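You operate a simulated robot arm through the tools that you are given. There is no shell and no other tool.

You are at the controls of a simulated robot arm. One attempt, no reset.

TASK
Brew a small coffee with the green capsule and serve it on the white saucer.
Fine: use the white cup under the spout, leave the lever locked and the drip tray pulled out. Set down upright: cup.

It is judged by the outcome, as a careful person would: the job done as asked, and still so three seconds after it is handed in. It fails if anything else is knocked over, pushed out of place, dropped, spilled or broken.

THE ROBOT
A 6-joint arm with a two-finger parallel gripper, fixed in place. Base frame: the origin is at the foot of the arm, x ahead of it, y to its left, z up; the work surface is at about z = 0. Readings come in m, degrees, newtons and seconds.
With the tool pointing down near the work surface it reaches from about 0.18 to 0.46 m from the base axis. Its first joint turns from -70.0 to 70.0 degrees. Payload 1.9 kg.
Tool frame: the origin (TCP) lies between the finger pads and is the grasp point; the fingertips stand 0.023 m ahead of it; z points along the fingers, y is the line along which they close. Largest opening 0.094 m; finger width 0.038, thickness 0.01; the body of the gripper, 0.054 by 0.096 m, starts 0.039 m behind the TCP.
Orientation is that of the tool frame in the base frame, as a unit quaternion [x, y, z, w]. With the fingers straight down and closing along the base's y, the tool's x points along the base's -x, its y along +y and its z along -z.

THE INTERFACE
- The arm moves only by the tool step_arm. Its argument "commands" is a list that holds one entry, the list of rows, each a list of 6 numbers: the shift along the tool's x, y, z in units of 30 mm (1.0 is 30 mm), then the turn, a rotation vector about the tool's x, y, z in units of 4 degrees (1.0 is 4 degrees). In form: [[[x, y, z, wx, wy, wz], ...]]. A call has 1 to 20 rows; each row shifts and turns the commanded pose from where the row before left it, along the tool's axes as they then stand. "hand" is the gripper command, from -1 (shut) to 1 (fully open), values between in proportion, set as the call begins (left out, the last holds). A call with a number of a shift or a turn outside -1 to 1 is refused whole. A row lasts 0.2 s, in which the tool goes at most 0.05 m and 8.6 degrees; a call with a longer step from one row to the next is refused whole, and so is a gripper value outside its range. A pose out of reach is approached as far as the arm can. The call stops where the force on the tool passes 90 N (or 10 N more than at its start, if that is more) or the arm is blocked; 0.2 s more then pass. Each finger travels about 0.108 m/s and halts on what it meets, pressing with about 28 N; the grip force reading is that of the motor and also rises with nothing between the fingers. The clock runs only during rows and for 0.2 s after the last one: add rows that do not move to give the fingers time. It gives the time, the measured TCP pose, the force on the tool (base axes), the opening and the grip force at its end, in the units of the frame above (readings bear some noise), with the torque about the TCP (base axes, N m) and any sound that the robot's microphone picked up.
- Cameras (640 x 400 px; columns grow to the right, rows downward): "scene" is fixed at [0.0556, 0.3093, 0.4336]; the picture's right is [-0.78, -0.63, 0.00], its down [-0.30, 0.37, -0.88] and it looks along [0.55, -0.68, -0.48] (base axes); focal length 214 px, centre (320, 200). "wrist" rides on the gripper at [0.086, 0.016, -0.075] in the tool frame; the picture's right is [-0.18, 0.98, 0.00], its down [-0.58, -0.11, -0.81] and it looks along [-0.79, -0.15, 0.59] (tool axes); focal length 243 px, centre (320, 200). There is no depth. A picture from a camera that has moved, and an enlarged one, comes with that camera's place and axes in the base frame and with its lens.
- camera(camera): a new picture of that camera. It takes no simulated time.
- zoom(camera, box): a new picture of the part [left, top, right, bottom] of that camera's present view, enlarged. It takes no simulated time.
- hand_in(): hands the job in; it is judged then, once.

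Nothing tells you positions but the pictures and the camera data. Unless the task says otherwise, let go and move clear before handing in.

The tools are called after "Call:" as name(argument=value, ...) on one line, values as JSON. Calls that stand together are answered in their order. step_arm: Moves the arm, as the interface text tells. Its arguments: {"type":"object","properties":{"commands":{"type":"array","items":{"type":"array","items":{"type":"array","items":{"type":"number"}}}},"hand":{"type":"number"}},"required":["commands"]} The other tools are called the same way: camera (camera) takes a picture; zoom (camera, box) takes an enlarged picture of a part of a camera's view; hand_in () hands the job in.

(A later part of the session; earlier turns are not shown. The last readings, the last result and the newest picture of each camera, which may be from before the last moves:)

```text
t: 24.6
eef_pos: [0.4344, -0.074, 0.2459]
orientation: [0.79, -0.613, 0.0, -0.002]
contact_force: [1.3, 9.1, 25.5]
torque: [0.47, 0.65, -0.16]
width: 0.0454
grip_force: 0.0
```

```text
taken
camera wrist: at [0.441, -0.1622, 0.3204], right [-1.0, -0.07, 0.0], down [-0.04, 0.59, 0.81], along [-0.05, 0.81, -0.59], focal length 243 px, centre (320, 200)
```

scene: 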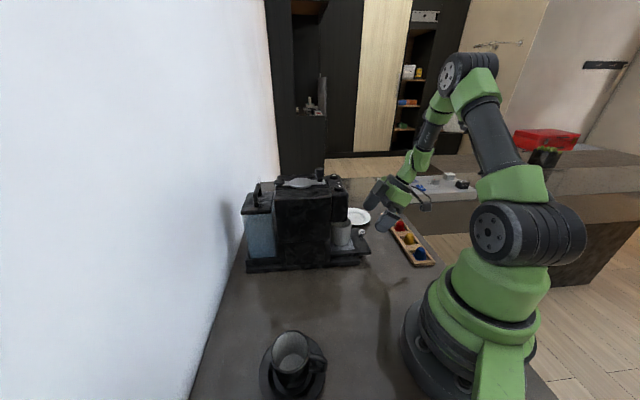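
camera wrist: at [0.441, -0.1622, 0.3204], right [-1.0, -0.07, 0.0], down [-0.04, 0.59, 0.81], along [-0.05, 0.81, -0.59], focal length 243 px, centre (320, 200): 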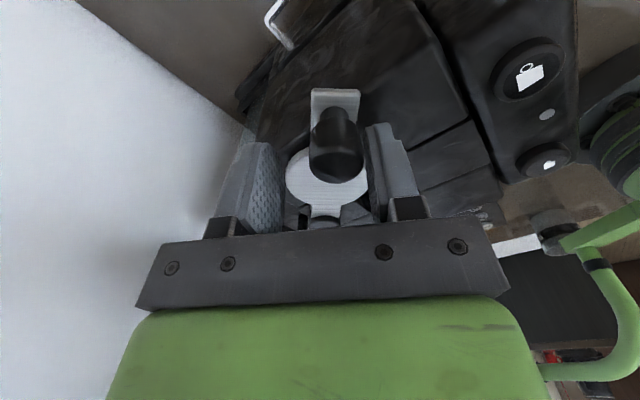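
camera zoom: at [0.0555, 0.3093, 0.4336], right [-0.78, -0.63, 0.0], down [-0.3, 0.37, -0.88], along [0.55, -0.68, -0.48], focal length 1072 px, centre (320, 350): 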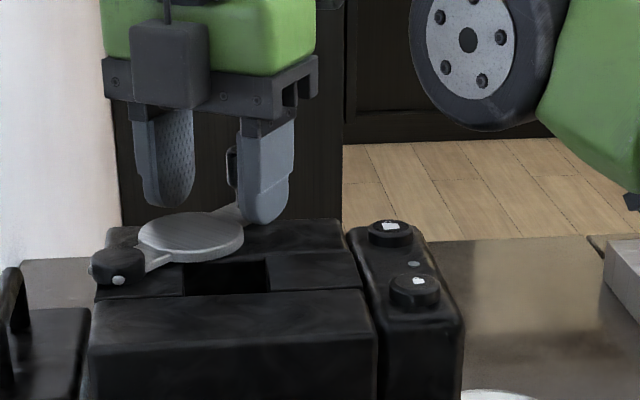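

A fingertip is pressing on the lever with about 25 N, so I'm lifting straight up now.

Call:
step_arm(commands=[[[0, 0, -0.3, 0, 0, 0], [0, 0, -0.3, 0, 0, 0], [0, 0, -0.4, 0, 0, 0]]])

Call:
zoom(camera="scene", box=[260, 130, 380, 210])

```text
t: 25.4
eef_pos: [0.4286, -0.0692, 0.2714]
orientation: [0.789, -0.615, 0.0, 0.0]
contact_force: [-0.1, 0.3, 0.1]
torque: [0.01, -0.02, 0.03]
width: 0.0471
grip_force: 0.0
out of reach, approached as far as the arm can: row 1, 2, 3
```

```text
5.00 times, centred on (320, 170) of scene
camera zoom: at [0.0556, 0.3093, 0.4336], right [-0.78, -0.63, 0.0], down [-0.3, 0.37, -0.88], along [0.55, -0.68, -0.48], focal length 1072 px, centre (320, 350)
```

zoom: 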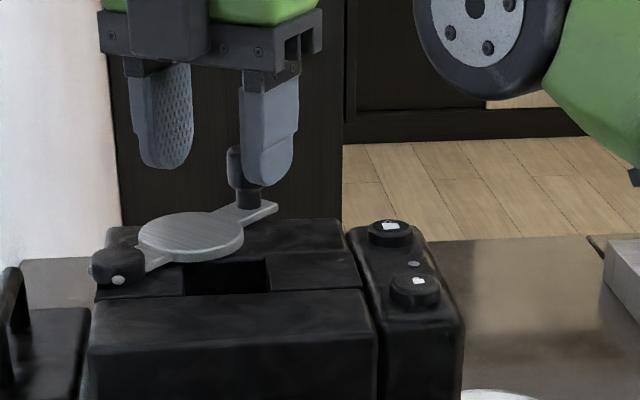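

Lifting clear of the knob and then pulling back within reach.

Call:
step_arm(commands=[[[0, 0, -0.7, 0, 0, 0], [0, 0, -0.5, 0, 0, 0], [-0.3, 0.8, 0, 0, 0, 0], [-0.3, 0.8, 0, 0, 0, 0], [-0.1, 0.8, 0, 0, 0, 0]]])

Call:
camera(camera="wrist")

Call:
zoom(camera="scene", box=[240, 120, 380, 220])

```text
t: 26.6
eef_pos: [0.3447, -0.0498, 0.2984]
orientation: [0.79, -0.613, 0.001, 0.0]
contact_force: [-0.3, 0.6, 1.4]
torque: [-0.03, 0.0, -0.03]
width: 0.047
grip_force: 0.1
out of reach, approached as far as the arm can: row 1, 2
```

```text
taken
camera wrist: at [0.35, -0.1369, 0.3727], right [-1.0, -0.06, 0.0], down [-0.04, 0.59, 0.81], along [-0.05, 0.8, -0.59], focal length 243 px, centre (320, 200)
```

wrist: 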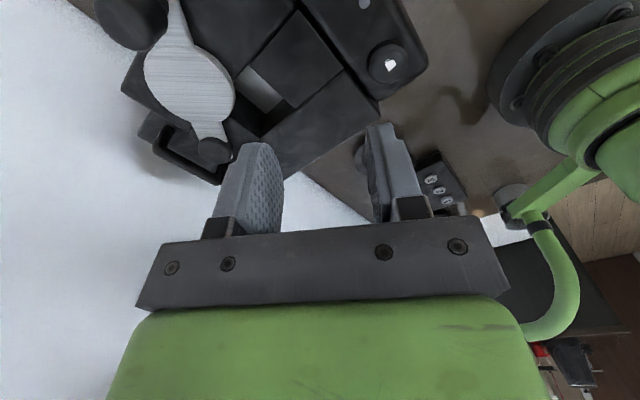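

```text
4.00 times, centred on (310, 170) of scene
camera zoom: at [0.0556, 0.3093, 0.4336], right [-0.78, -0.63, 0.0], down [-0.3, 0.37, -0.88], along [0.55, -0.68, -0.48], focal length 858 px, centre (360, 320)
```

zoom: 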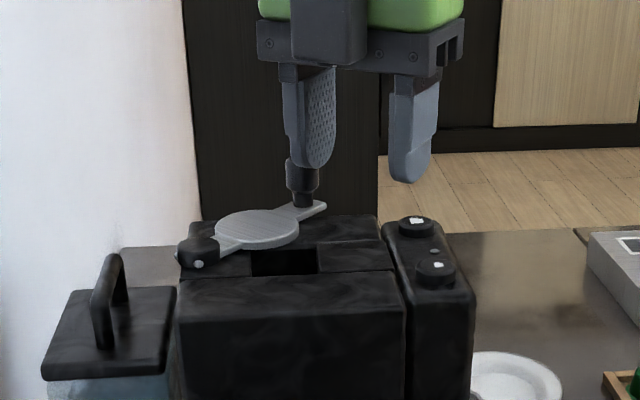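

Call:
zoom(camera="wrist", box=[110, 0, 410, 190])

Call:
zoom(camera="wrist", box=[210, 50, 310, 150])

```text
2.11 times, centred on (260, 95) of wrist
camera zoom: at [0.35, -0.1369, 0.3727], right [-1.0, -0.06, 0.0], down [-0.04, 0.59, 0.81], along [-0.05, 0.8, -0.59], focal length 511 px, centre (446, 421)
```

zoom: 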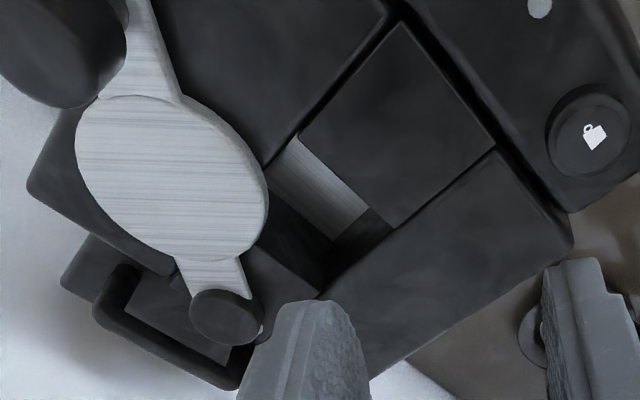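

```text
4.00 times, centred on (260, 100) of wrist
camera zoom: at [0.35, -0.1369, 0.3727], right [-1.0, -0.06, 0.0], down [-0.04, 0.59, 0.81], along [-0.05, 0.8, -0.59], focal length 970 px, centre (560, 600)
```

zoom: 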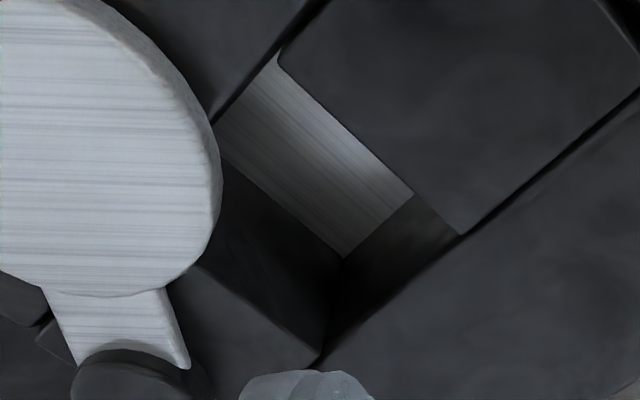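

The port is a 42 mm square pit about 39 mm deep, centred near (0.391,-0.032), with a metal floor. The lever is about 48° open and its disc still overhangs one edge, so it needs to open further. To gain reach I'll re-orient to about 15° yaw and tilt the fingers outward.

Call:
step_arm(commands=[[[0, 0, -0.7, 0, 0, 0], [0, 0, -0.7, 0, 0, 0], [0, 0, 0, 0, 0, 1], [0, 0, 0, 0, 0, 1], [0, 0, 0, 0, 0, 1], [0, 0, 0, 0, 0, 1], [0, 0, 0, 0, 0, 1], [0, 0, 0, 0, 0, 1], [0, 0, 0, 0, 0, 1], [0, 0, 0, 0, 0, 1], [0, 0, 0, 0, 0, 1], [0, 0, 0, 0, 0, 1], [0, 0, 0, 0, 0, 1], [0, 0, 0, 0, 0, 1], [0, 0, 0, 0, 0, 1], [0, 0, 0, 0, 0, 1], [0, 0, 0, 0, 0, 1], [0, 0, 0, 0, 0, 1], [0, 0, 0, 0, 0, 1]]])

Call:
step_arm(commands=[[[0, 0, 0, 0, 0, 1], [0, 0, 0, 0, 0, 1], [0, 0, 0, 0, 0, 1], [0, 0, 0, 0, 0, 1], [0, 0, 0, 0, 0, 1], [0, 0, 0, 0, 0, 0.3], [0, 0, 0, 0, -1, 0], [0, 0, 0, 0, -1, 0], [0, 0, 0, 0, -1, 0], [0, 0, 0, 0, -1, 0], [0, 0, 0, 0, -1, 0], [0, 0, 0, 0, -1, 0], [0, 0, 0, 0, -1, 0], [0, 0, 0, 0, 0, 0]]])

Call:
camera(camera="wrist")

Call:
zoom(camera="scene", box=[240, 110, 400, 210])

```text
t: 30.6
eef_pos: [0.3444, -0.0506, 0.3393]
orientation: [-0.311, 0.95, -0.001, 0.0]
contact_force: [0.1, -0.2, 0.2]
torque: [-0.02, 0.03, 0.02]
width: 0.0472
grip_force: 0.0
```

```text
t: 33.6
eef_pos: [0.3445, -0.0515, 0.3401]
orientation: [-0.129, 0.962, 0.032, 0.24]
contact_force: [0.0, 0.3, 0.6]
torque: [-0.01, 0.0, -0.01]
width: 0.0471
grip_force: 0.0
```

```text
taken
camera wrist: at [0.2323, -0.0628, 0.3644], right [-0.1, 0.99, 0.09], down [0.16, -0.07, 0.99], along [0.98, 0.11, -0.15], focal length 243 px, centre (320, 200)
```

wrist: 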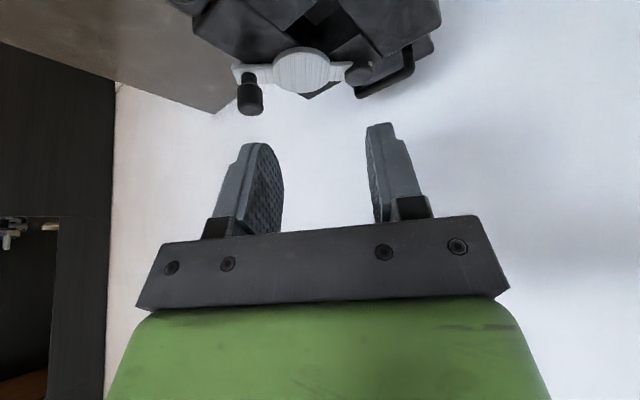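

```text
4.00 times, centred on (320, 160) of scene
camera zoom: at [0.0556, 0.3093, 0.4336], right [-0.78, -0.63, 0.0], down [-0.3, 0.37, -0.88], along [0.55, -0.68, -0.48], focal length 858 px, centre (320, 360)
```

zoom: 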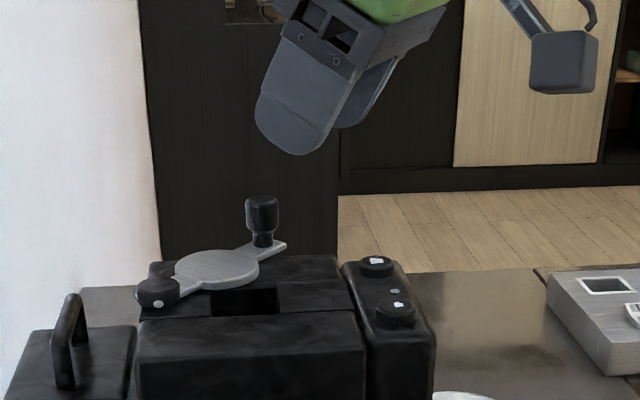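

Moving over the knob, estimated at (0.432,-0.094), and partway down. I'll check the alignment before straddling it.

Call:
step_arm(commands=[[[-0.718, -0.712, 0.381, 0, 0, 0], [-0.718, -0.712, 0.381, 0, 0, 0], [-0.718, -0.712, 0.381, 0, 0, 0], [0.38, 0, 0.71, 0, 0, 0], [0.38, 0, 0.71, 0, 0, 0], [0, 0, 0, 0, 0, 0]]])

Call:
camera(camera="wrist")

Call:
zoom(camera="scene", box=[240, 110, 400, 210])

```text
t: 35.0
eef_pos: [0.4307, -0.0938, 0.2928]
orientation: [-0.128, 0.962, 0.031, 0.241]
contact_force: [0.3, -0.4, 0.0]
torque: [0.0, -0.01, -0.01]
width: 0.0471
grip_force: 0.0
```

```text
taken
camera wrist: at [0.3193, -0.106, 0.3167], right [-0.1, 0.99, 0.09], down [0.16, -0.07, 0.99], along [0.98, 0.11, -0.15], focal length 243 px, centre (320, 200)
```

wrist: 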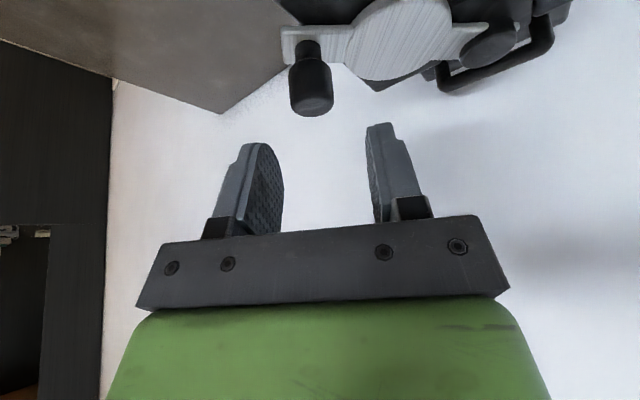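

```text
4.00 times, centred on (320, 160) of scene
camera zoom: at [0.0556, 0.3093, 0.4336], right [-0.78, -0.63, 0.0], down [-0.3, 0.37, -0.88], along [0.55, -0.68, -0.48], focal length 858 px, centre (320, 360)
```

zoom: 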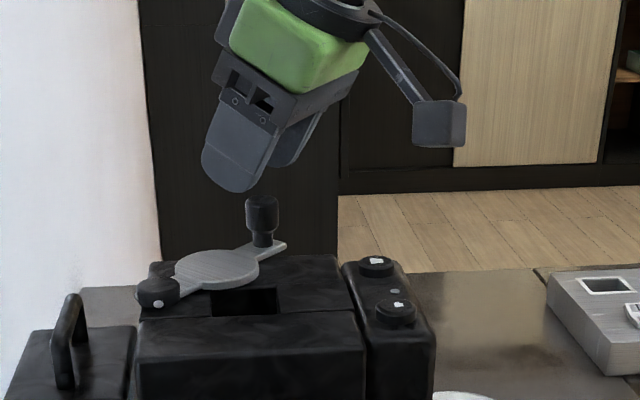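

Aligned with the knob. I'll descend to grip height and close on it.

Call:
step_arm(commands=[[[0.28, 0, 0.53, 0, 0, 0], [0.29, 0, 0.54, 0, 0, 0], [0, 0, 0, 0, 0, 0]]])

Call:
step_arm(commands=[[[0, 0, 0, 0, 0, 0], [0, 0, 0, 0, 0, 0], [0, 0, 0, 0, 0, 0]]], hand=-1)

Call:
zoom(camera="scene", box=[240, 110, 400, 210])

Call:
camera(camera="wrist")

```text
t: 35.8
eef_pos: [0.4321, -0.0929, 0.2556]
orientation: [-0.127, 0.962, 0.031, 0.24]
contact_force: [0.6, -0.4, 0.6]
torque: [-0.02, 0.0, -0.02]
width: 0.047
grip_force: 0.0
```

```text
t: 36.6
eef_pos: [0.4323, -0.0942, 0.2545]
orientation: [-0.127, 0.962, 0.032, 0.239]
contact_force: [1.0, -3.1, -2.7]
torque: [-0.02, -0.21, -0.08]
width: 0.0211
grip_force: 44.7
```

```text
4.00 times, centred on (320, 160) of scene
camera zoom: at [0.0556, 0.3093, 0.4336], right [-0.78, -0.63, 0.0], down [-0.3, 0.37, -0.88], along [0.55, -0.68, -0.48], focal length 858 px, centre (320, 360)
```

zoom: 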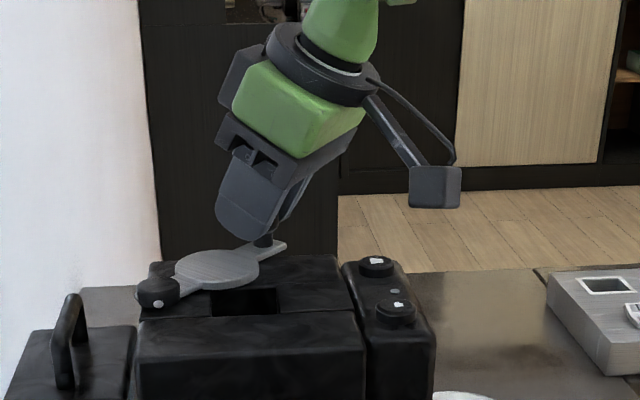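

```text
taken
camera wrist: at [0.3196, -0.106, 0.2807], right [-0.1, 0.99, 0.09], down [0.16, -0.07, 0.99], along [0.98, 0.11, -0.15], focal length 243 px, centre (320, 200)
```

wrist: 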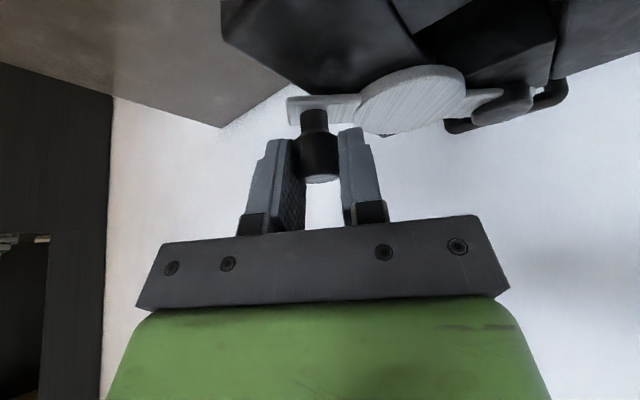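

The knob is gripped with the tilted hand. I'll drag it along the arc in small steps and check the force.

Call:
step_arm(commands=[[[-0.169, -0.028, 0.09, 0, 0, 0], [-0.169, -0.028, 0.09, 0, 0, 0], [-0.249, -0.004, 0.132, 0, 0, 0], [-0.249, -0.004, 0.132, 0, 0, 0], [0, 0, 0, 0, 0, 0]]])

Call:
zoom(camera="scene", box=[240, 110, 400, 210])

```text
t: 37.8
eef_pos: [0.4608, -0.0888, 0.2551]
orientation: [-0.128, 0.962, 0.03, 0.241]
contact_force: [5.8, -15.2, 2.4]
torque: [-0.41, 0.59, 0.07]
width: 0.0213
grip_force: 45.4
```

```text
4.00 times, centred on (320, 160) of scene
camera zoom: at [0.0556, 0.3093, 0.4337], right [-0.78, -0.63, 0.0], down [-0.3, 0.37, -0.88], along [0.55, -0.68, -0.48], focal length 858 px, centre (320, 360)
```

zoom: 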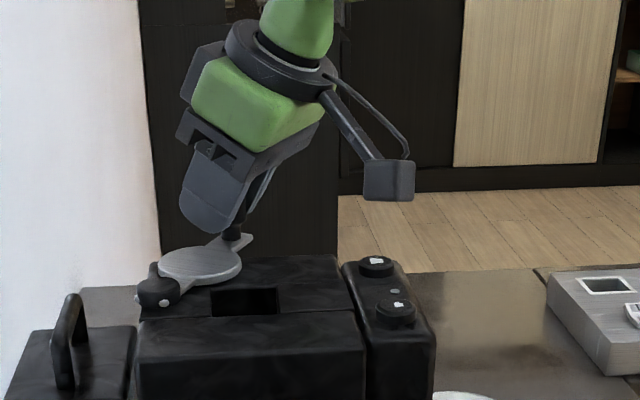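

About 65° open now. Continuing the arc.

Call:
step_arm(commands=[[[-0.245, 0.015, 0.13, 0, 0, 0], [-0.245, 0.035, 0.13, 0, 0, 0], [0, 0, 0, 0, 0, 0]]])

Call:
step_arm(commands=[[[-0.234, 0.08, 0.125, 0, 0, 0], [-0.234, 0.09, 0.125, 0, 0, 0], [0, 0, 0, 0, 0, 0]]])

Call:
zoom(camera="scene", box=[240, 110, 400, 210])

```text
t: 38.6
eef_pos: [0.475, -0.0831, 0.2558]
orientation: [-0.128, 0.962, 0.03, 0.241]
contact_force: [9.1, -18.8, 0.6]
torque: [-0.2, -0.23, 0.19]
width: 0.0214
grip_force: 45.2
```

```text
t: 39.4
eef_pos: [0.4881, -0.0759, 0.2561]
orientation: [-0.126, 0.962, 0.03, 0.239]
contact_force: [-26.4, -28.3, 9.7]
torque: [-0.46, 0.64, 0.1]
width: 0.0212
grip_force: 44.9
```

```text
4.00 times, centred on (320, 160) of scene
camera zoom: at [0.0555, 0.3093, 0.4337], right [-0.78, -0.63, 0.0], down [-0.3, 0.37, -0.88], along [0.55, -0.68, -0.48], focal length 858 px, centre (320, 360)
```

zoom: 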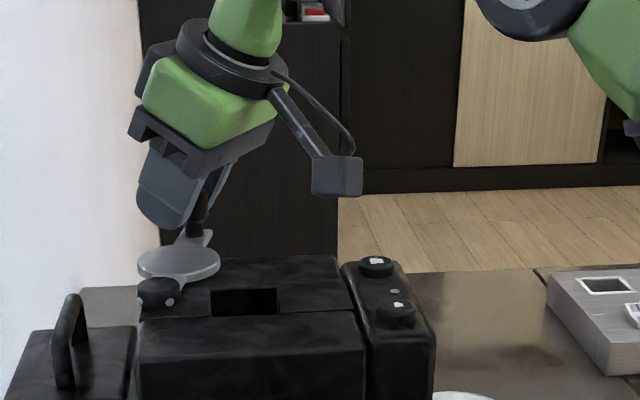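

The lever has hit its stop at roughly 80°, and the port is fully uncovered. I'll back off slightly, release, and rise.

Call:
step_arm(commands=[[[0.06, 0, -0.03, 0, 0, 0], [0, 0, 0, 0, 0, 0]]])

Call:
step_arm(commands=[[[0, 0, 0, 0, 0, 0], [0, 0, 0, 0, 0, 0]]], hand=-0.2)

Call:
step_arm(commands=[[[-0.47, 0, -0.88, 0, 0, 0], [-0.47, 0, -0.88, 0, 0, 0], [0.6, 0, -0.6, 0, 0, 0], [0.6, 0, -0.6, 0, 0, 0], [0.6, 0, -0.6, 0, 0, 0]]])

Call:
camera(camera="scene")

Call:
camera(camera="wrist")

```text
t: 40.0
eef_pos: [0.487, -0.0754, 0.2551]
orientation: [-0.129, 0.961, 0.028, 0.241]
contact_force: [19.5, -30.0, -3.2]
torque: [-0.37, -0.28, 0.24]
width: 0.0213
grip_force: 44.6
```

```text
t: 40.6
eef_pos: [0.4875, -0.0732, 0.2552]
orientation: [-0.128, 0.962, 0.032, 0.24]
contact_force: [0.5, -0.2, -0.3]
torque: [0.01, 0.0, -0.02]
width: 0.0378
grip_force: 0.0
```

```text
t: 41.8
eef_pos: [0.417, -0.0936, 0.3382]
orientation: [-0.127, 0.962, 0.031, 0.241]
contact_force: [0.0, -0.2, 0.3]
torque: [-0.02, 0.0, 0.03]
width: 0.0375
grip_force: 0.0
```

```text
taken
```

scene: 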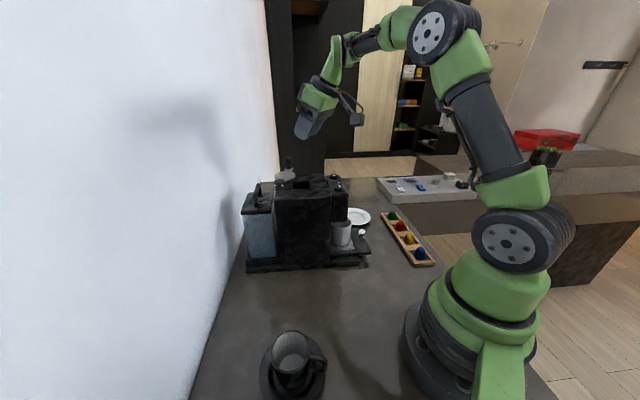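

```text
taken
camera wrist: at [0.3043, -0.1051, 0.363], right [-0.1, 0.99, 0.09], down [0.16, -0.07, 0.99], along [0.98, 0.11, -0.15], focal length 243 px, centre (320, 200)
```

wrist: 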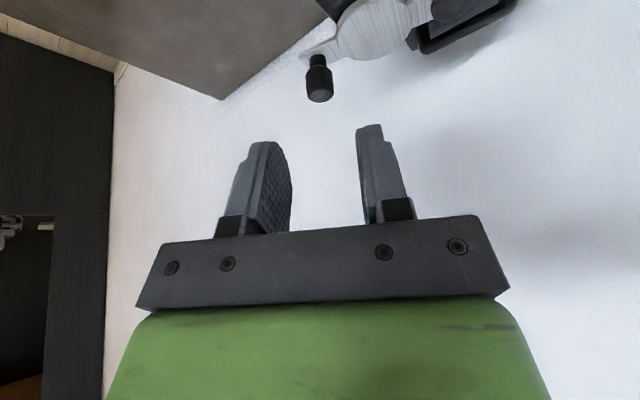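

The lever is open and I'm clear of it. Next I'll retract, straighten up, and turn toward the capsule rack.

Call:
step_arm(commands=[[[0.98, 0, -0.52, 0, 0, 0], [0.98, 0, -0.52, 0, 0, 0], [0.98, 0, -0.52, 0, 0, 0], [0, 0, 0, 0, 1, 0], [0, 0, 0, 0, 1, 0], [0, 0, 0, 0, 1, 0], [0, 0, 0, 0, 1, 0], [0, 0, 0, 0, 1, 0], [0, 0, 0, 0, 1, 0], [0, 0, 0, 0, 1, 0], [0, 0, 0, 0, 0, 0]]])

Call:
camera(camera="wrist")

Call:
zoom(camera="scene", box=[240, 150, 360, 230])

```text
t: 44.2
eef_pos: [0.3206, -0.1187, 0.3369]
orientation: [-0.132, 0.991, -0.001, 0.001]
contact_force: [0.0, -0.2, 0.4]
torque: [-0.01, 0.03, -0.01]
width: 0.0374
grip_force: 0.1
```

```text
taken
camera wrist: at [0.2323, -0.1242, 0.4115], right [-0.08, 1.0, 0.0], down [0.59, 0.05, 0.81], along [0.8, 0.06, -0.59], focal length 243 px, centre (320, 200)
```

wrist: 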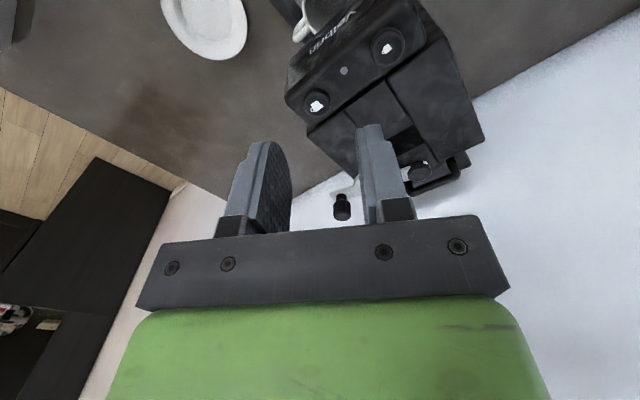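

```text
5.00 times, centred on (300, 190) of scene
camera zoom: at [0.0556, 0.3093, 0.4336], right [-0.78, -0.63, 0.0], down [-0.3, 0.37, -0.88], along [0.55, -0.68, -0.48], focal length 1072 px, centre (420, 250)
```

zoom: 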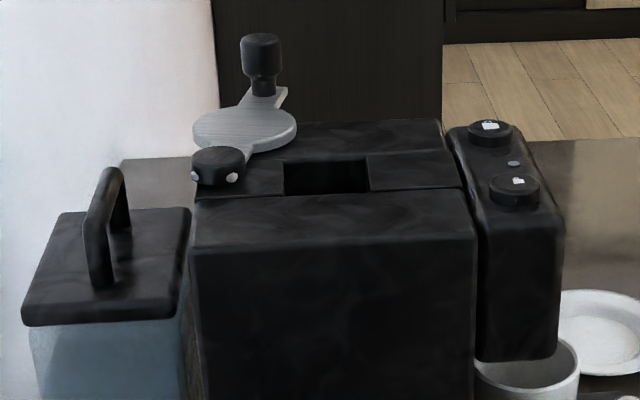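

The port is clear. Turning toward the rack and moving above the green capsule for a close look.

Call:
step_arm(commands=[[[0, 0, 0, 0, 0, 1], [0, 0, 0, 0, 0, 1], [0, 0, 0, 0, 0, 1], [0, 0, 0, 0, 0, 1], [0, 0, 0, 0, 0, 1], [0, 0, 0, 0, 0, 1], [0, 0, 0, 0, 0, 1], [0, 0, 0, 0, 0, 1], [0, 0, 0, 0, 0, 1], [0, 0, 0, 0, 0, 1], [0, 0, 0, 0, 0, 1], [0, 0, 0, 0, 0, 1], [0, 0, 0, 0, 0, 1], [0, 0, 0, 0, 0, 1], [0, 0, 0, 0, 0, 1]]], hand=1)

Call:
step_arm(commands=[[[-0.5, -0.95, 0, 0, 0, 0], [-0.5, -0.95, 0, 0, 0, 0], [-0.5, -0.95, 0, 0, 0, 0], [-0.5, -0.95, 0, 0, 0, 0], [-0.5, -0.95, 0, 0, 0, 0], [-0.5, -0.95, 0, 0, 0, 0], [-0.5, -0.95, 0, 0, 0, 0], [0, 0, 0.9, 0, 0, 0], [0, 0, 0.9, 0, 0, 0], [0, 0, 0.9, 0, 0, 0], [0, 0, 0.9, 0, 0, 0], [0, 0, 0.9, 0, 0, 0], [0, 0, 0, 0, 0, 0]]])

Call:
camera(camera="wrist")

Call:
camera(camera="scene")

```text
t: 47.4
eef_pos: [0.3196, -0.1188, 0.3366]
orientation: [0.383, 0.924, 0.0, 0.001]
contact_force: [0.9, -0.6, 0.1]
torque: [0.0, 0.0, -0.01]
width: 0.0941
grip_force: 0.0
```

```text
t: 50.2
eef_pos: [0.2484, -0.3234, 0.1949]
orientation: [0.382, 0.924, 0.0, 0.001]
contact_force: [0.4, -0.8, 0.0]
torque: [-0.01, 0.03, -0.05]
width: 0.0941
grip_force: 0.1
out of reach, approached as far as the arm can: row 7
```

```text
taken
camera wrist: at [0.1973, -0.2496, 0.2698], right [0.82, 0.57, 0.0], down [0.33, -0.49, 0.81], along [0.46, -0.67, -0.59], focal length 243 px, centre (320, 200)
```

wrist: 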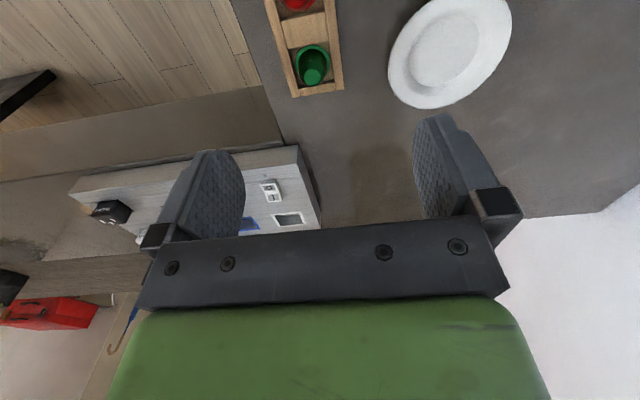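

```text
taken
```

scene: 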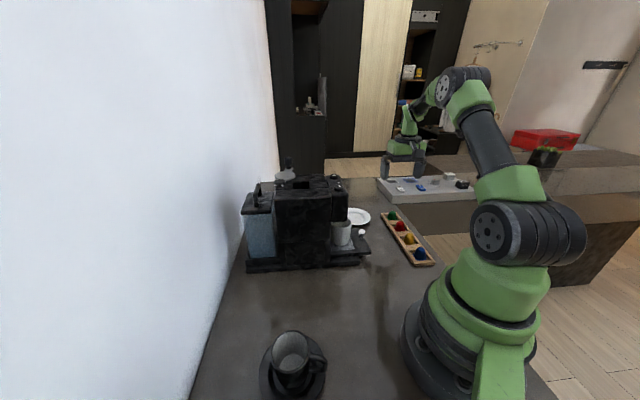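

Call:
zoom(camera="wrist", box=[250, 0, 390, 110])

Call:
zoom(camera="scene", box=[370, 200, 440, 270])

Call:
zoom(camera="wrist", box=[370, 0, 530, 120])

```text
3.64 times, centred on (320, 55) of wrist
camera zoom: at [0.1973, -0.2496, 0.2698], right [0.82, 0.57, 0.0], down [0.33, -0.49, 0.81], along [0.46, -0.67, -0.59], focal length 882 px, centre (320, 727)
```

zoom: 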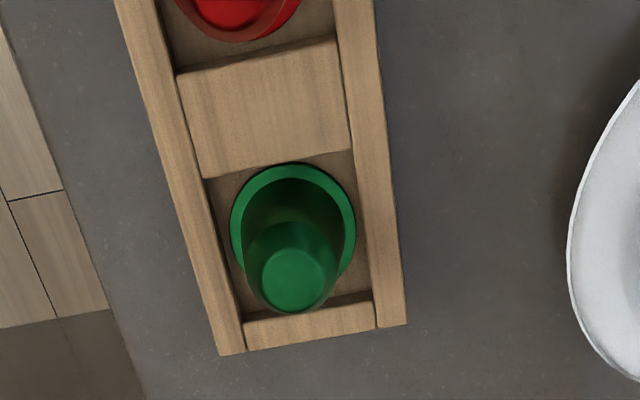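

```text
5.71 times, centred on (405, 235) of scene
camera zoom: at [0.0556, 0.3093, 0.4336], right [-0.78, -0.63, 0.0], down [-0.3, 0.37, -0.88], along [0.55, -0.68, -0.48], focal length 1226 px, centre (-166, 0)
```

zoom: 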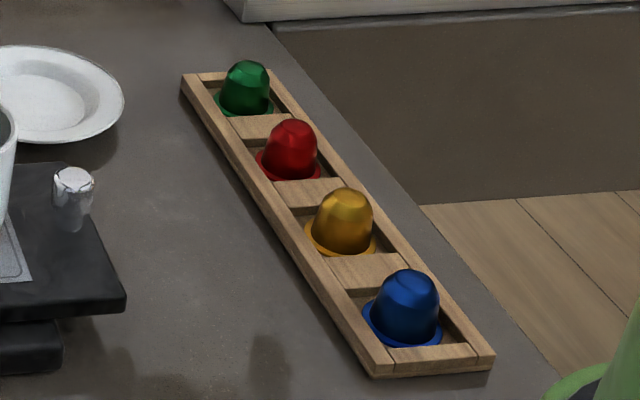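

```text
3.33 times, centred on (450, 60) of wrist
camera zoom: at [0.1973, -0.2496, 0.2698], right [0.82, 0.57, 0.0], down [0.33, -0.49, 0.81], along [0.46, -0.67, -0.59], focal length 809 px, centre (-113, 667)
```

zoom: 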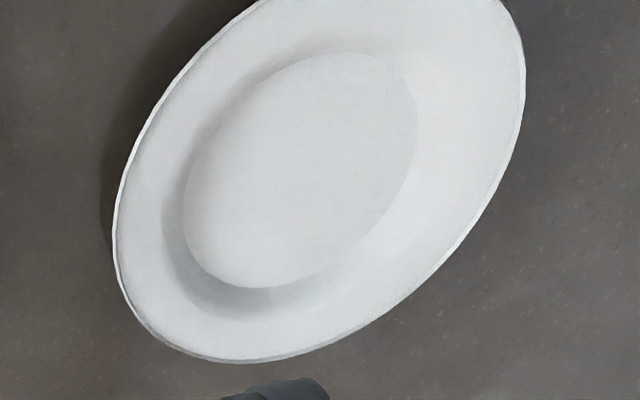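

The green capsule stands rim down at about (0.260,-0.352), 36 mm at the rim and about 25 mm at the body, with its top at z≈0.037. I'll turn so the fingers close along the rack, which also suits the port later, and come in above it.

Call:
step_arm(commands=[[[0, 0, 0, 0, 0, -1], [0, 0, 0, 0, 0, -1], [0, 0, 0, 0, 0, -1], [0, 0, 0, 0, 0, -1], [0, 0, 0, 0, 0, -1], [0, 0, 0, 0, 0, -1], [0, 0, 0, 0, 0, -1], [0, 0, 0, 0, 0, -1], [0, 0, 0, 0, 0, -1], [0, 0, 0, 0, 0, -1], [0, 0, 0, 0, 0, -1], [0, 0, 0, 0, 0, -1], [0, 0, 0, 0, 0, -1], [0, 0, 0, 0, 0, -1], [0, 0, 0, 0, 0, -1], [0, 0, 0, 0, 0, -1], [0, 0, 0, 0, 0, -1], [0, 0, 0, 0, 0, -1], [0, 0, 0, 0, 0, -1], [0, 0, 0, 0, 0, -1]]], hand=0.17)

Call:
step_arm(commands=[[[0, 0, 0, 0, 0, -1], [0, 0, 0, 0, 0, -1], [0, 0, 0, 0, 0, -0.5], [0, 0, 0, 0, 0, 0]]])

Call:
camera(camera="wrist")

```text
t: 54.4
eef_pos: [0.2482, -0.3234, 0.1955]
orientation: [-0.304, 0.953, 0.0, 0.001]
contact_force: [0.9, -0.4, 0.5]
torque: [0.0, -0.02, -0.03]
width: 0.0552
grip_force: 0.1
```

```text
t: 55.4
eef_pos: [0.2482, -0.3231, 0.1943]
orientation: [-0.385, 0.923, 0.0, 0.001]
contact_force: [-0.3, 0.1, -0.5]
torque: [-0.02, 0.0, -0.02]
width: 0.0549
grip_force: 0.1
```

```text
taken
camera wrist: at [0.175, -0.3724, 0.2696], right [-0.57, 0.82, 0.0], down [0.49, 0.34, 0.81], along [0.66, 0.46, -0.59], focal length 243 px, centre (320, 200)
```

wrist: 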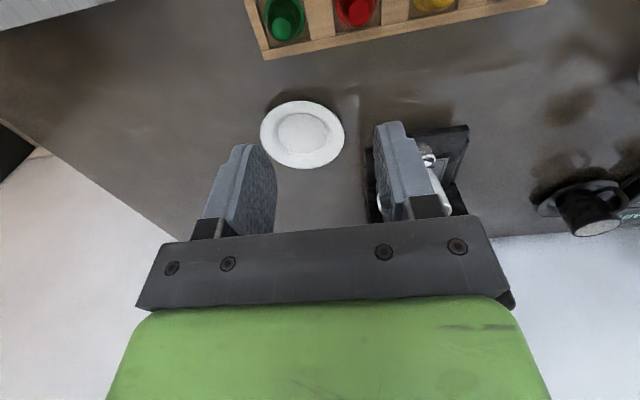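

Call:
zoom(camera="wrist", box=[240, 0, 340, 64])

```text
6.25 times, centred on (290, 32) of wrist
camera zoom: at [0.175, -0.3724, 0.2696], right [-0.57, 0.82, 0.0], down [0.49, 0.34, 0.81], along [0.66, 0.46, -0.59], focal length 1516 px, centre (508, 1250)
```

zoom: 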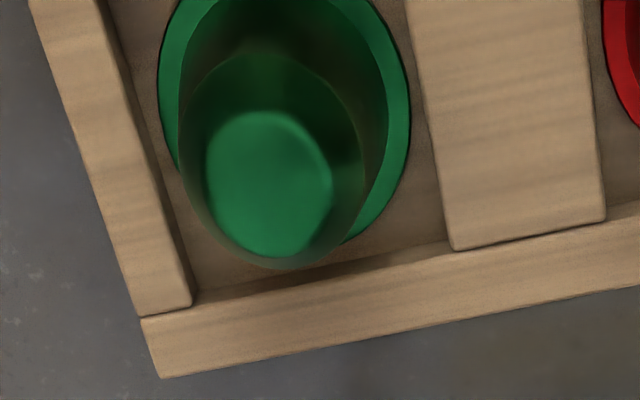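

Call:
step_arm(commands=[[[0.158, -0.312, 0.95, 0, 0, 0], [0.158, -0.312, 0.95, 0, 0, 0], [0.158, -0.312, 0.95, 0, 0, 0], [0, 0, 0, 0, 0, 0]]])

Call:
camera(camera="wrist")

Call:
zoom(camera="scene", box=[350, 150, 450, 250])

```text
t: 56.4
eef_pos: [0.2576, -0.3527, 0.1099]
orientation: [-0.384, 0.923, -0.001, 0.0]
contact_force: [-0.9, 0.1, -0.6]
torque: [0.01, -0.02, -0.01]
width: 0.0551
grip_force: 0.2
```

```text
taken
camera wrist: at [0.1848, -0.4019, 0.1837], right [-0.57, 0.82, 0.0], down [0.49, 0.34, 0.81], along [0.67, 0.46, -0.59], focal length 243 px, centre (320, 200)
```

wrist: 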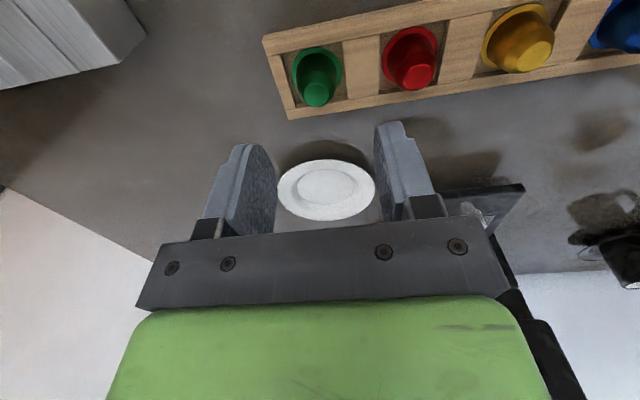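

```text
4.00 times, centred on (400, 200) of scene
camera zoom: at [0.0556, 0.3093, 0.4336], right [-0.78, -0.63, 0.0], down [-0.3, 0.37, -0.88], along [0.55, -0.68, -0.48], focal length 858 px, centre (0, 200)
```

zoom: 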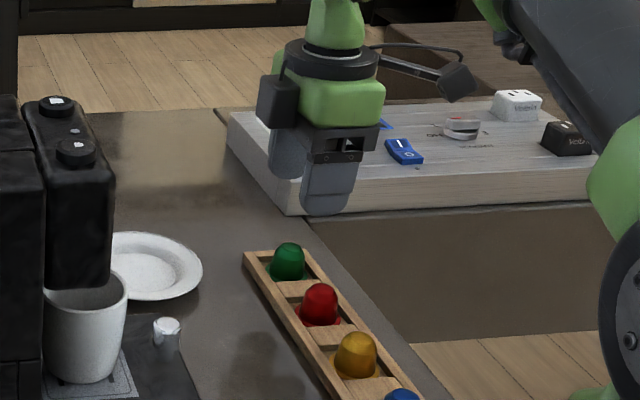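

The fingers are centred on the green capsule. Lowering so the tips stay above the rack rails, then closing.

Call:
step_arm(commands=[[[0.03, -0.02, 0.72, 0, 0, 0], [0, 0, 0.72, 0, 0, 0], [0, 0, 0.72, 0, 0, 0], [0, 0, 0, 0, 0, 0]]])

Call:
zoom(camera="scene", box=[380, 180, 440, 240])

Call:
camera(camera="wrist")

```text
t: 57.4
eef_pos: [0.2582, -0.3544, 0.044]
orientation: [-0.383, 0.924, -0.001, 0.001]
contact_force: [0.3, 0.1, -0.7]
torque: [-0.02, -0.01, -0.01]
width: 0.0549
grip_force: 0.1
```

```text
6.67 times, centred on (410, 210) of scene
camera zoom: at [0.0556, 0.3093, 0.4336], right [-0.78, -0.63, 0.0], down [-0.3, 0.37, -0.88], along [0.55, -0.68, -0.48], focal length 1430 px, centre (-280, 133)
```

zoom: 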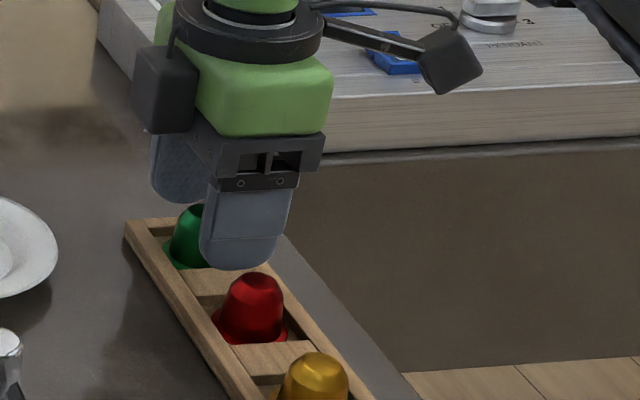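

```text
taken
camera wrist: at [0.1846, -0.403, 0.1187], right [-0.57, 0.82, 0.0], down [0.49, 0.34, 0.81], along [0.67, 0.46, -0.59], focal length 243 px, centre (320, 200)
```

wrist: 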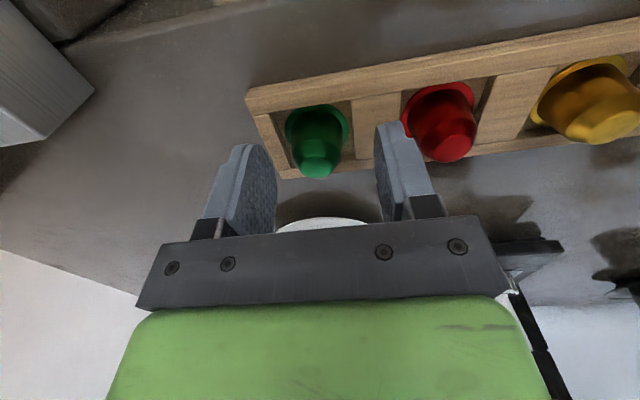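

Call:
zoom(camera="wrist", box=[240, 90, 400, 190])

```text
4.00 times, centred on (320, 140) of wrist
camera zoom: at [0.1846, -0.403, 0.1187], right [-0.57, 0.82, 0.0], down [0.49, 0.34, 0.81], along [0.67, 0.46, -0.59], focal length 970 px, centre (320, 440)
```

zoom: 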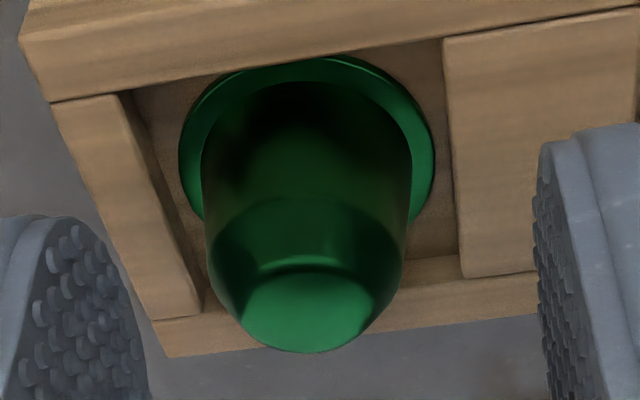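

Centred within 2 mm. Closing on the capsule body.

Call:
step_arm(commands=[[[0, 0, 0, 0, 0, 0], [0, 0, 0, 0, 0, 0], [0, 0, 0, 0, 0, 0], [0, 0, 0, 0, 0, 0]]], hand=-1)

Call:
zoom(camera="wrist", box=[240, 90, 400, 240])

```text
t: 58.4
eef_pos: [0.2582, -0.3541, 0.045]
orientation: [-0.384, 0.923, -0.001, 0.0]
contact_force: [0.1, 0.4, 0.0]
torque: [0.01, 0.02, -0.02]
width: 0.0179
grip_force: 28.7
```

```text
2.67 times, centred on (320, 165) of wrist
camera zoom: at [0.1846, -0.403, 0.1189], right [-0.57, 0.82, 0.0], down [0.49, 0.34, 0.81], along [0.67, 0.46, -0.59], focal length 647 px, centre (320, 293)
```

zoom: 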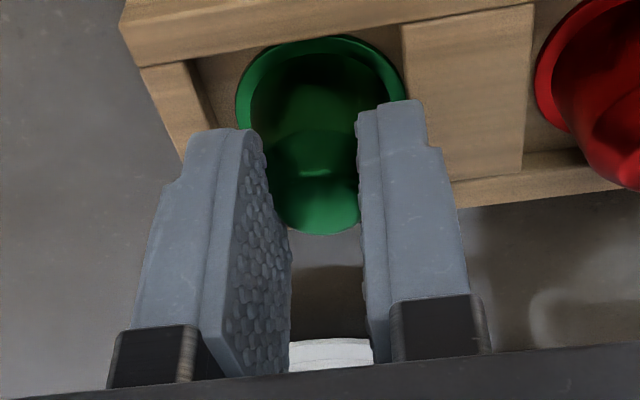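

The grip reads 17.9 mm at 28.7 N. I'll lift slowly and check that the capsule comes along.

Call:
step_arm(commands=[[[0, 0, -0.3, 0, 0, 0], [0, 0, -0.5, 0, 0, 0], [0, 0, -0.5, 0, 0, 0], [0, 0, 0, 0, 0, 0]]])

Call:
zoom(camera="wrist", box=[240, 60, 400, 240])

Call:
zoom(camera="scene", box=[380, 180, 440, 240])

```text
t: 59.4
eef_pos: [0.2572, -0.3541, 0.0837]
orientation: [-0.384, 0.923, -0.001, 0.0]
contact_force: [0.4, -0.2, 0.0]
torque: [0.0, 0.03, -0.02]
width: 0.0173
grip_force: 27.8
```

```text
2.22 times, centred on (320, 150) of wrist
camera zoom: at [0.1846, -0.4029, 0.1582], right [-0.57, 0.82, 0.0], down [0.49, 0.34, 0.81], along [0.67, 0.46, -0.59], focal length 539 px, centre (320, 311)
```

zoom: 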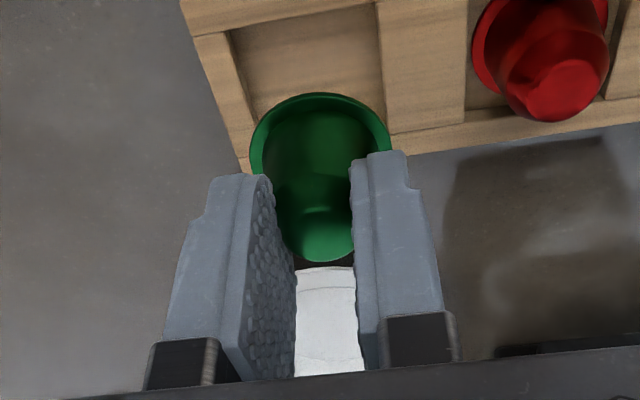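

```text
6.67 times, centred on (410, 210) of scene
camera zoom: at [0.0556, 0.3093, 0.4336], right [-0.78, -0.63, 0.0], down [-0.3, 0.37, -0.88], along [0.55, -0.68, -0.48], focal length 1430 px, centre (-280, 133)
```

zoom: 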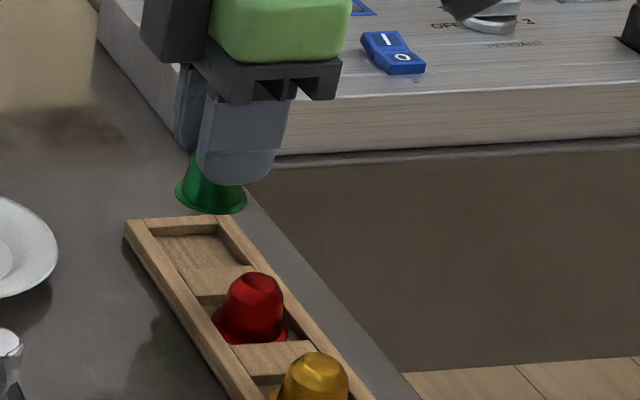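

The green capsule is held by its top, rim below the fingertips. I'll carry it up and over to the port.

Call:
step_arm(commands=[[[0, 0, -0.8, 0, 0, 0], [0, 0, -0.8, 0, 0, 0], [0, 0, -0.8, 0, 0, 0], [0, 0, -0.8, 0, 0, 0], [-0.896, 0.369, -0.8, 0, 0, 0], [-0.896, 0.369, -0.8, 0, 0, 0], [-0.896, 0.369, -0.8, 0, 0, 0], [-0.896, 0.369, -0.8, 0, 0, 0], [-0.896, 0.369, -0.8, 0, 0, 0], [-0.896, 0.369, 0, 0, 0, 0], [-0.896, 0.369, 0, 0, 0, 0], [-0.896, 0.369, 0, 0, 0, 0], [-0.896, 0.369, 0, 0, 0, 0], [-0.896, 0.369, 0, 0, 0, 0], [0, 0, 0, 0, 0, 0]]])

Call:
camera(camera="wrist")

Call:
camera(camera="scene")

```text
t: 62.6
eef_pos: [0.3687, -0.0833, 0.2997]
orientation: [-0.383, 0.924, -0.001, 0.0]
contact_force: [0.1, -0.2, -0.5]
torque: [-0.01, 0.02, -0.03]
width: 0.0172
grip_force: 27.4
```

```text
taken
camera wrist: at [0.2953, -0.1328, 0.3741], right [-0.57, 0.82, 0.0], down [0.49, 0.34, 0.81], along [0.67, 0.46, -0.59], focal length 243 px, centre (320, 200)
```

wrist: 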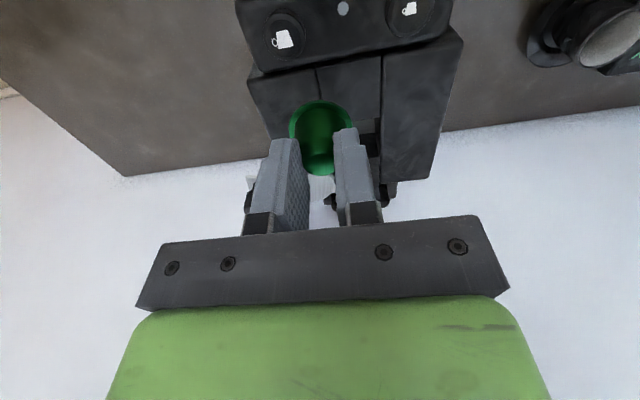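

```text
taken
```

scene: 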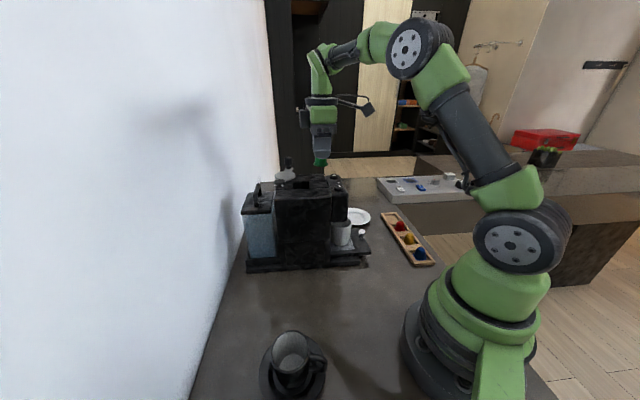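

The port centre works out to about (0.392,-0.033). I'll move the capsule above it and down to just over the block top, then check the alignment.

Call:
step_arm(commands=[[[-0.88, 0.31, 0, 0, 0, 0], [-0.88, 0.31, 0, 0, 0, 0], [0, 0, 0.5, 0, 0, 0], [0, 0, 0.5, 0, 0, 0], [0, 0, 0, 0, 0, 0]]])

Call:
zoom(camera="scene", box=[260, 150, 340, 210])

Call:
zoom(camera="wrist", box=[230, 20, 430, 240])

```text
t: 63.8
eef_pos: [0.3928, -0.0351, 0.2698]
orientation: [-0.384, 0.923, -0.001, 0.0]
contact_force: [-0.1, -0.6, -0.6]
torque: [0.03, -0.02, -0.02]
width: 0.0172
grip_force: 27.8
```

```text
6.67 times, centred on (300, 180) of scene
camera zoom: at [0.0556, 0.3093, 0.4336], right [-0.78, -0.63, 0.0], down [-0.3, 0.37, -0.88], along [0.55, -0.68, -0.48], focal length 1430 px, centre (453, 333)
```

zoom: 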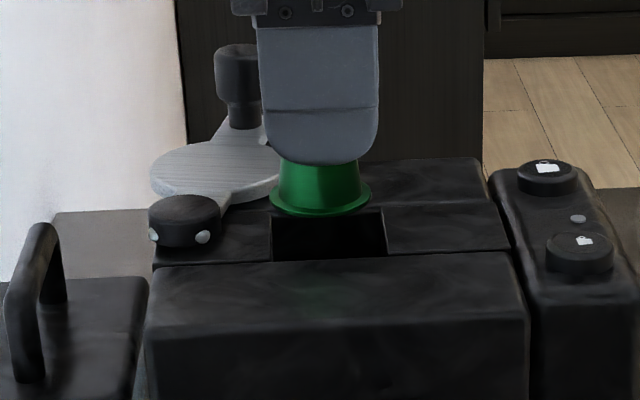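

```text
1.82 times, centred on (330, 130) of wrist
camera zoom: at [0.32, -0.0834, 0.3441], right [-0.57, 0.82, 0.0], down [0.49, 0.34, 0.81], along [0.67, 0.46, -0.59], focal length 441 px, centre (302, 327)
```

zoom: 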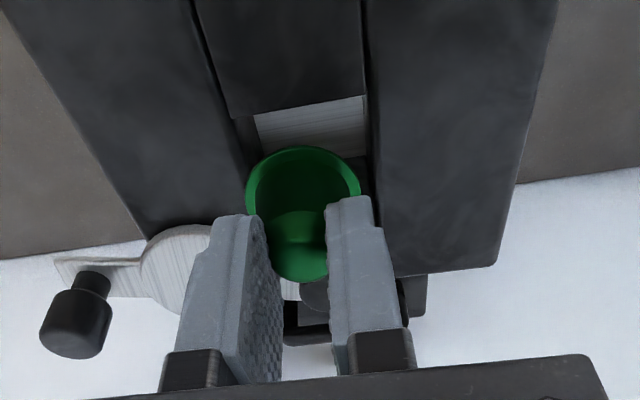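

The capsule is within about a millimetre of the port centre. A tiny correction first, then I'll lower slowly and watch the force.

Call:
step_arm(commands=[[[-0.03, 0.035, 0.2, 0, 0, 0], [0, 0, 0.2, 0, 0, 0], [0, 0, 0, 0, 0, 0]]])

Call:
step_arm(commands=[[[0, 0, 0.15, 0, 0, 0], [0, 0, 0.15, 0, 0, 0], [0, 0, 0, 0, 0, 0]]])

Call:
zoom(camera="scene", box=[260, 150, 340, 210])

Call:
zoom(camera="wrist", box=[260, 60, 400, 180])

```text
t: 64.6
eef_pos: [0.3932, -0.0338, 0.2578]
orientation: [-0.383, 0.924, -0.001, 0.0]
contact_force: [-0.3, -0.4, 0.5]
torque: [0.01, 0.02, 0.01]
width: 0.0171
grip_force: 28.5
```

```text
t: 65.4
eef_pos: [0.3939, -0.0338, 0.2481]
orientation: [-0.383, 0.924, -0.001, 0.0]
contact_force: [-0.4, 0.6, -0.2]
torque: [0.03, 0.0, -0.01]
width: 0.0169
grip_force: 28.4
```

```text
6.67 times, centred on (300, 180) of scene
camera zoom: at [0.0556, 0.3093, 0.4336], right [-0.78, -0.63, 0.0], down [-0.3, 0.37, -0.88], along [0.55, -0.68, -0.48], focal length 1430 px, centre (453, 333)
```

zoom: 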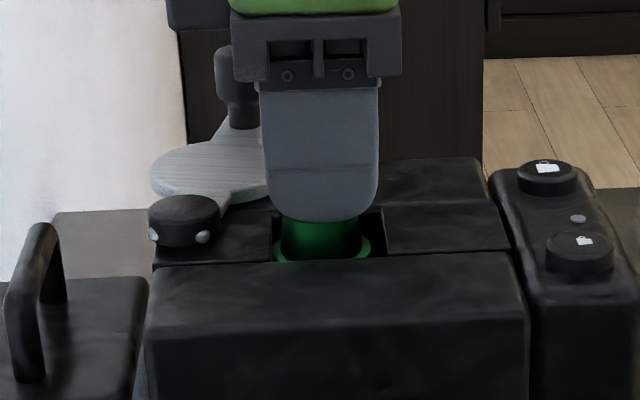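

```text
3.33 times, centred on (330, 120) of wrist
camera zoom: at [0.3198, -0.0823, 0.3232], right [-0.57, 0.82, 0.0], down [0.49, 0.34, 0.81], along [0.67, 0.46, -0.59], focal length 809 px, centre (287, 467)
```

zoom: 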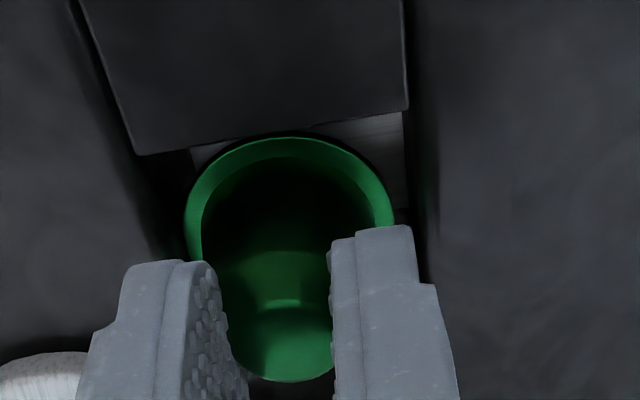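

The rim is inside the port with clearance all around. Lowering until the fingertips are just above the block top.

Call:
step_arm(commands=[[[0, 0, 0.15, 0, 0, 0], [0, 0, 0.15, 0, 0, 0], [0, 0, 0, 0, 0, 0]]])

Call:
zoom(camera="scene", box=[260, 150, 340, 210])

```text
t: 66.2
eef_pos: [0.3919, -0.0324, 0.2395]
orientation: [-0.384, 0.924, -0.001, 0.0]
contact_force: [0.0, 0.3, 0.4]
torque: [0.0, 0.02, 0.01]
width: 0.0169
grip_force: 27.5
```

```text
6.67 times, centred on (300, 180) of scene
camera zoom: at [0.0556, 0.3093, 0.4336], right [-0.78, -0.63, 0.0], down [-0.3, 0.37, -0.88], along [0.55, -0.68, -0.48], focal length 1430 px, centre (453, 333)
```

zoom: 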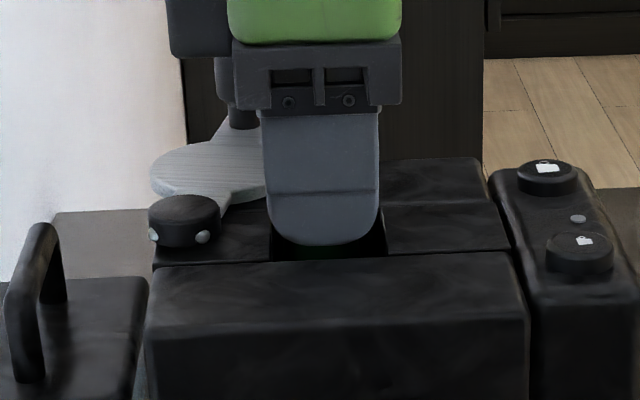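

Fingers and capsule fit the port as aligned (u=-0.2542, w=0.300). I'll ease 6 mm lower to shorten the drop, then open only slightly.

Call:
step_arm(commands=[[[0, 0, 0.1, 0, 0, 0], [0, 0, 0.1, 0, 0, 0], [0, 0, 0, 0, 0, 0]]])

Call:
step_arm(commands=[[[0, 0, 0.1, 0, 0, 0], [0, 0, 0.1, 0, 0, 0], [0, 0, 0, 0, 0, 0]]])

```text
t: 67.0
eef_pos: [0.3932, -0.0328, 0.2335]
orientation: [-0.384, 0.923, -0.001, 0.0]
contact_force: [-0.6, -0.1, 0.2]
torque: [-0.01, 0.03, -0.02]
width: 0.0167
grip_force: 28.0
```

```text
t: 67.8
eef_pos: [0.3929, -0.0332, 0.227]
orientation: [-0.384, 0.923, 0.0, 0.001]
contact_force: [0.4, -0.6, -0.6]
torque: [0.03, 0.04, 0.01]
width: 0.0165
grip_force: 27.5
```

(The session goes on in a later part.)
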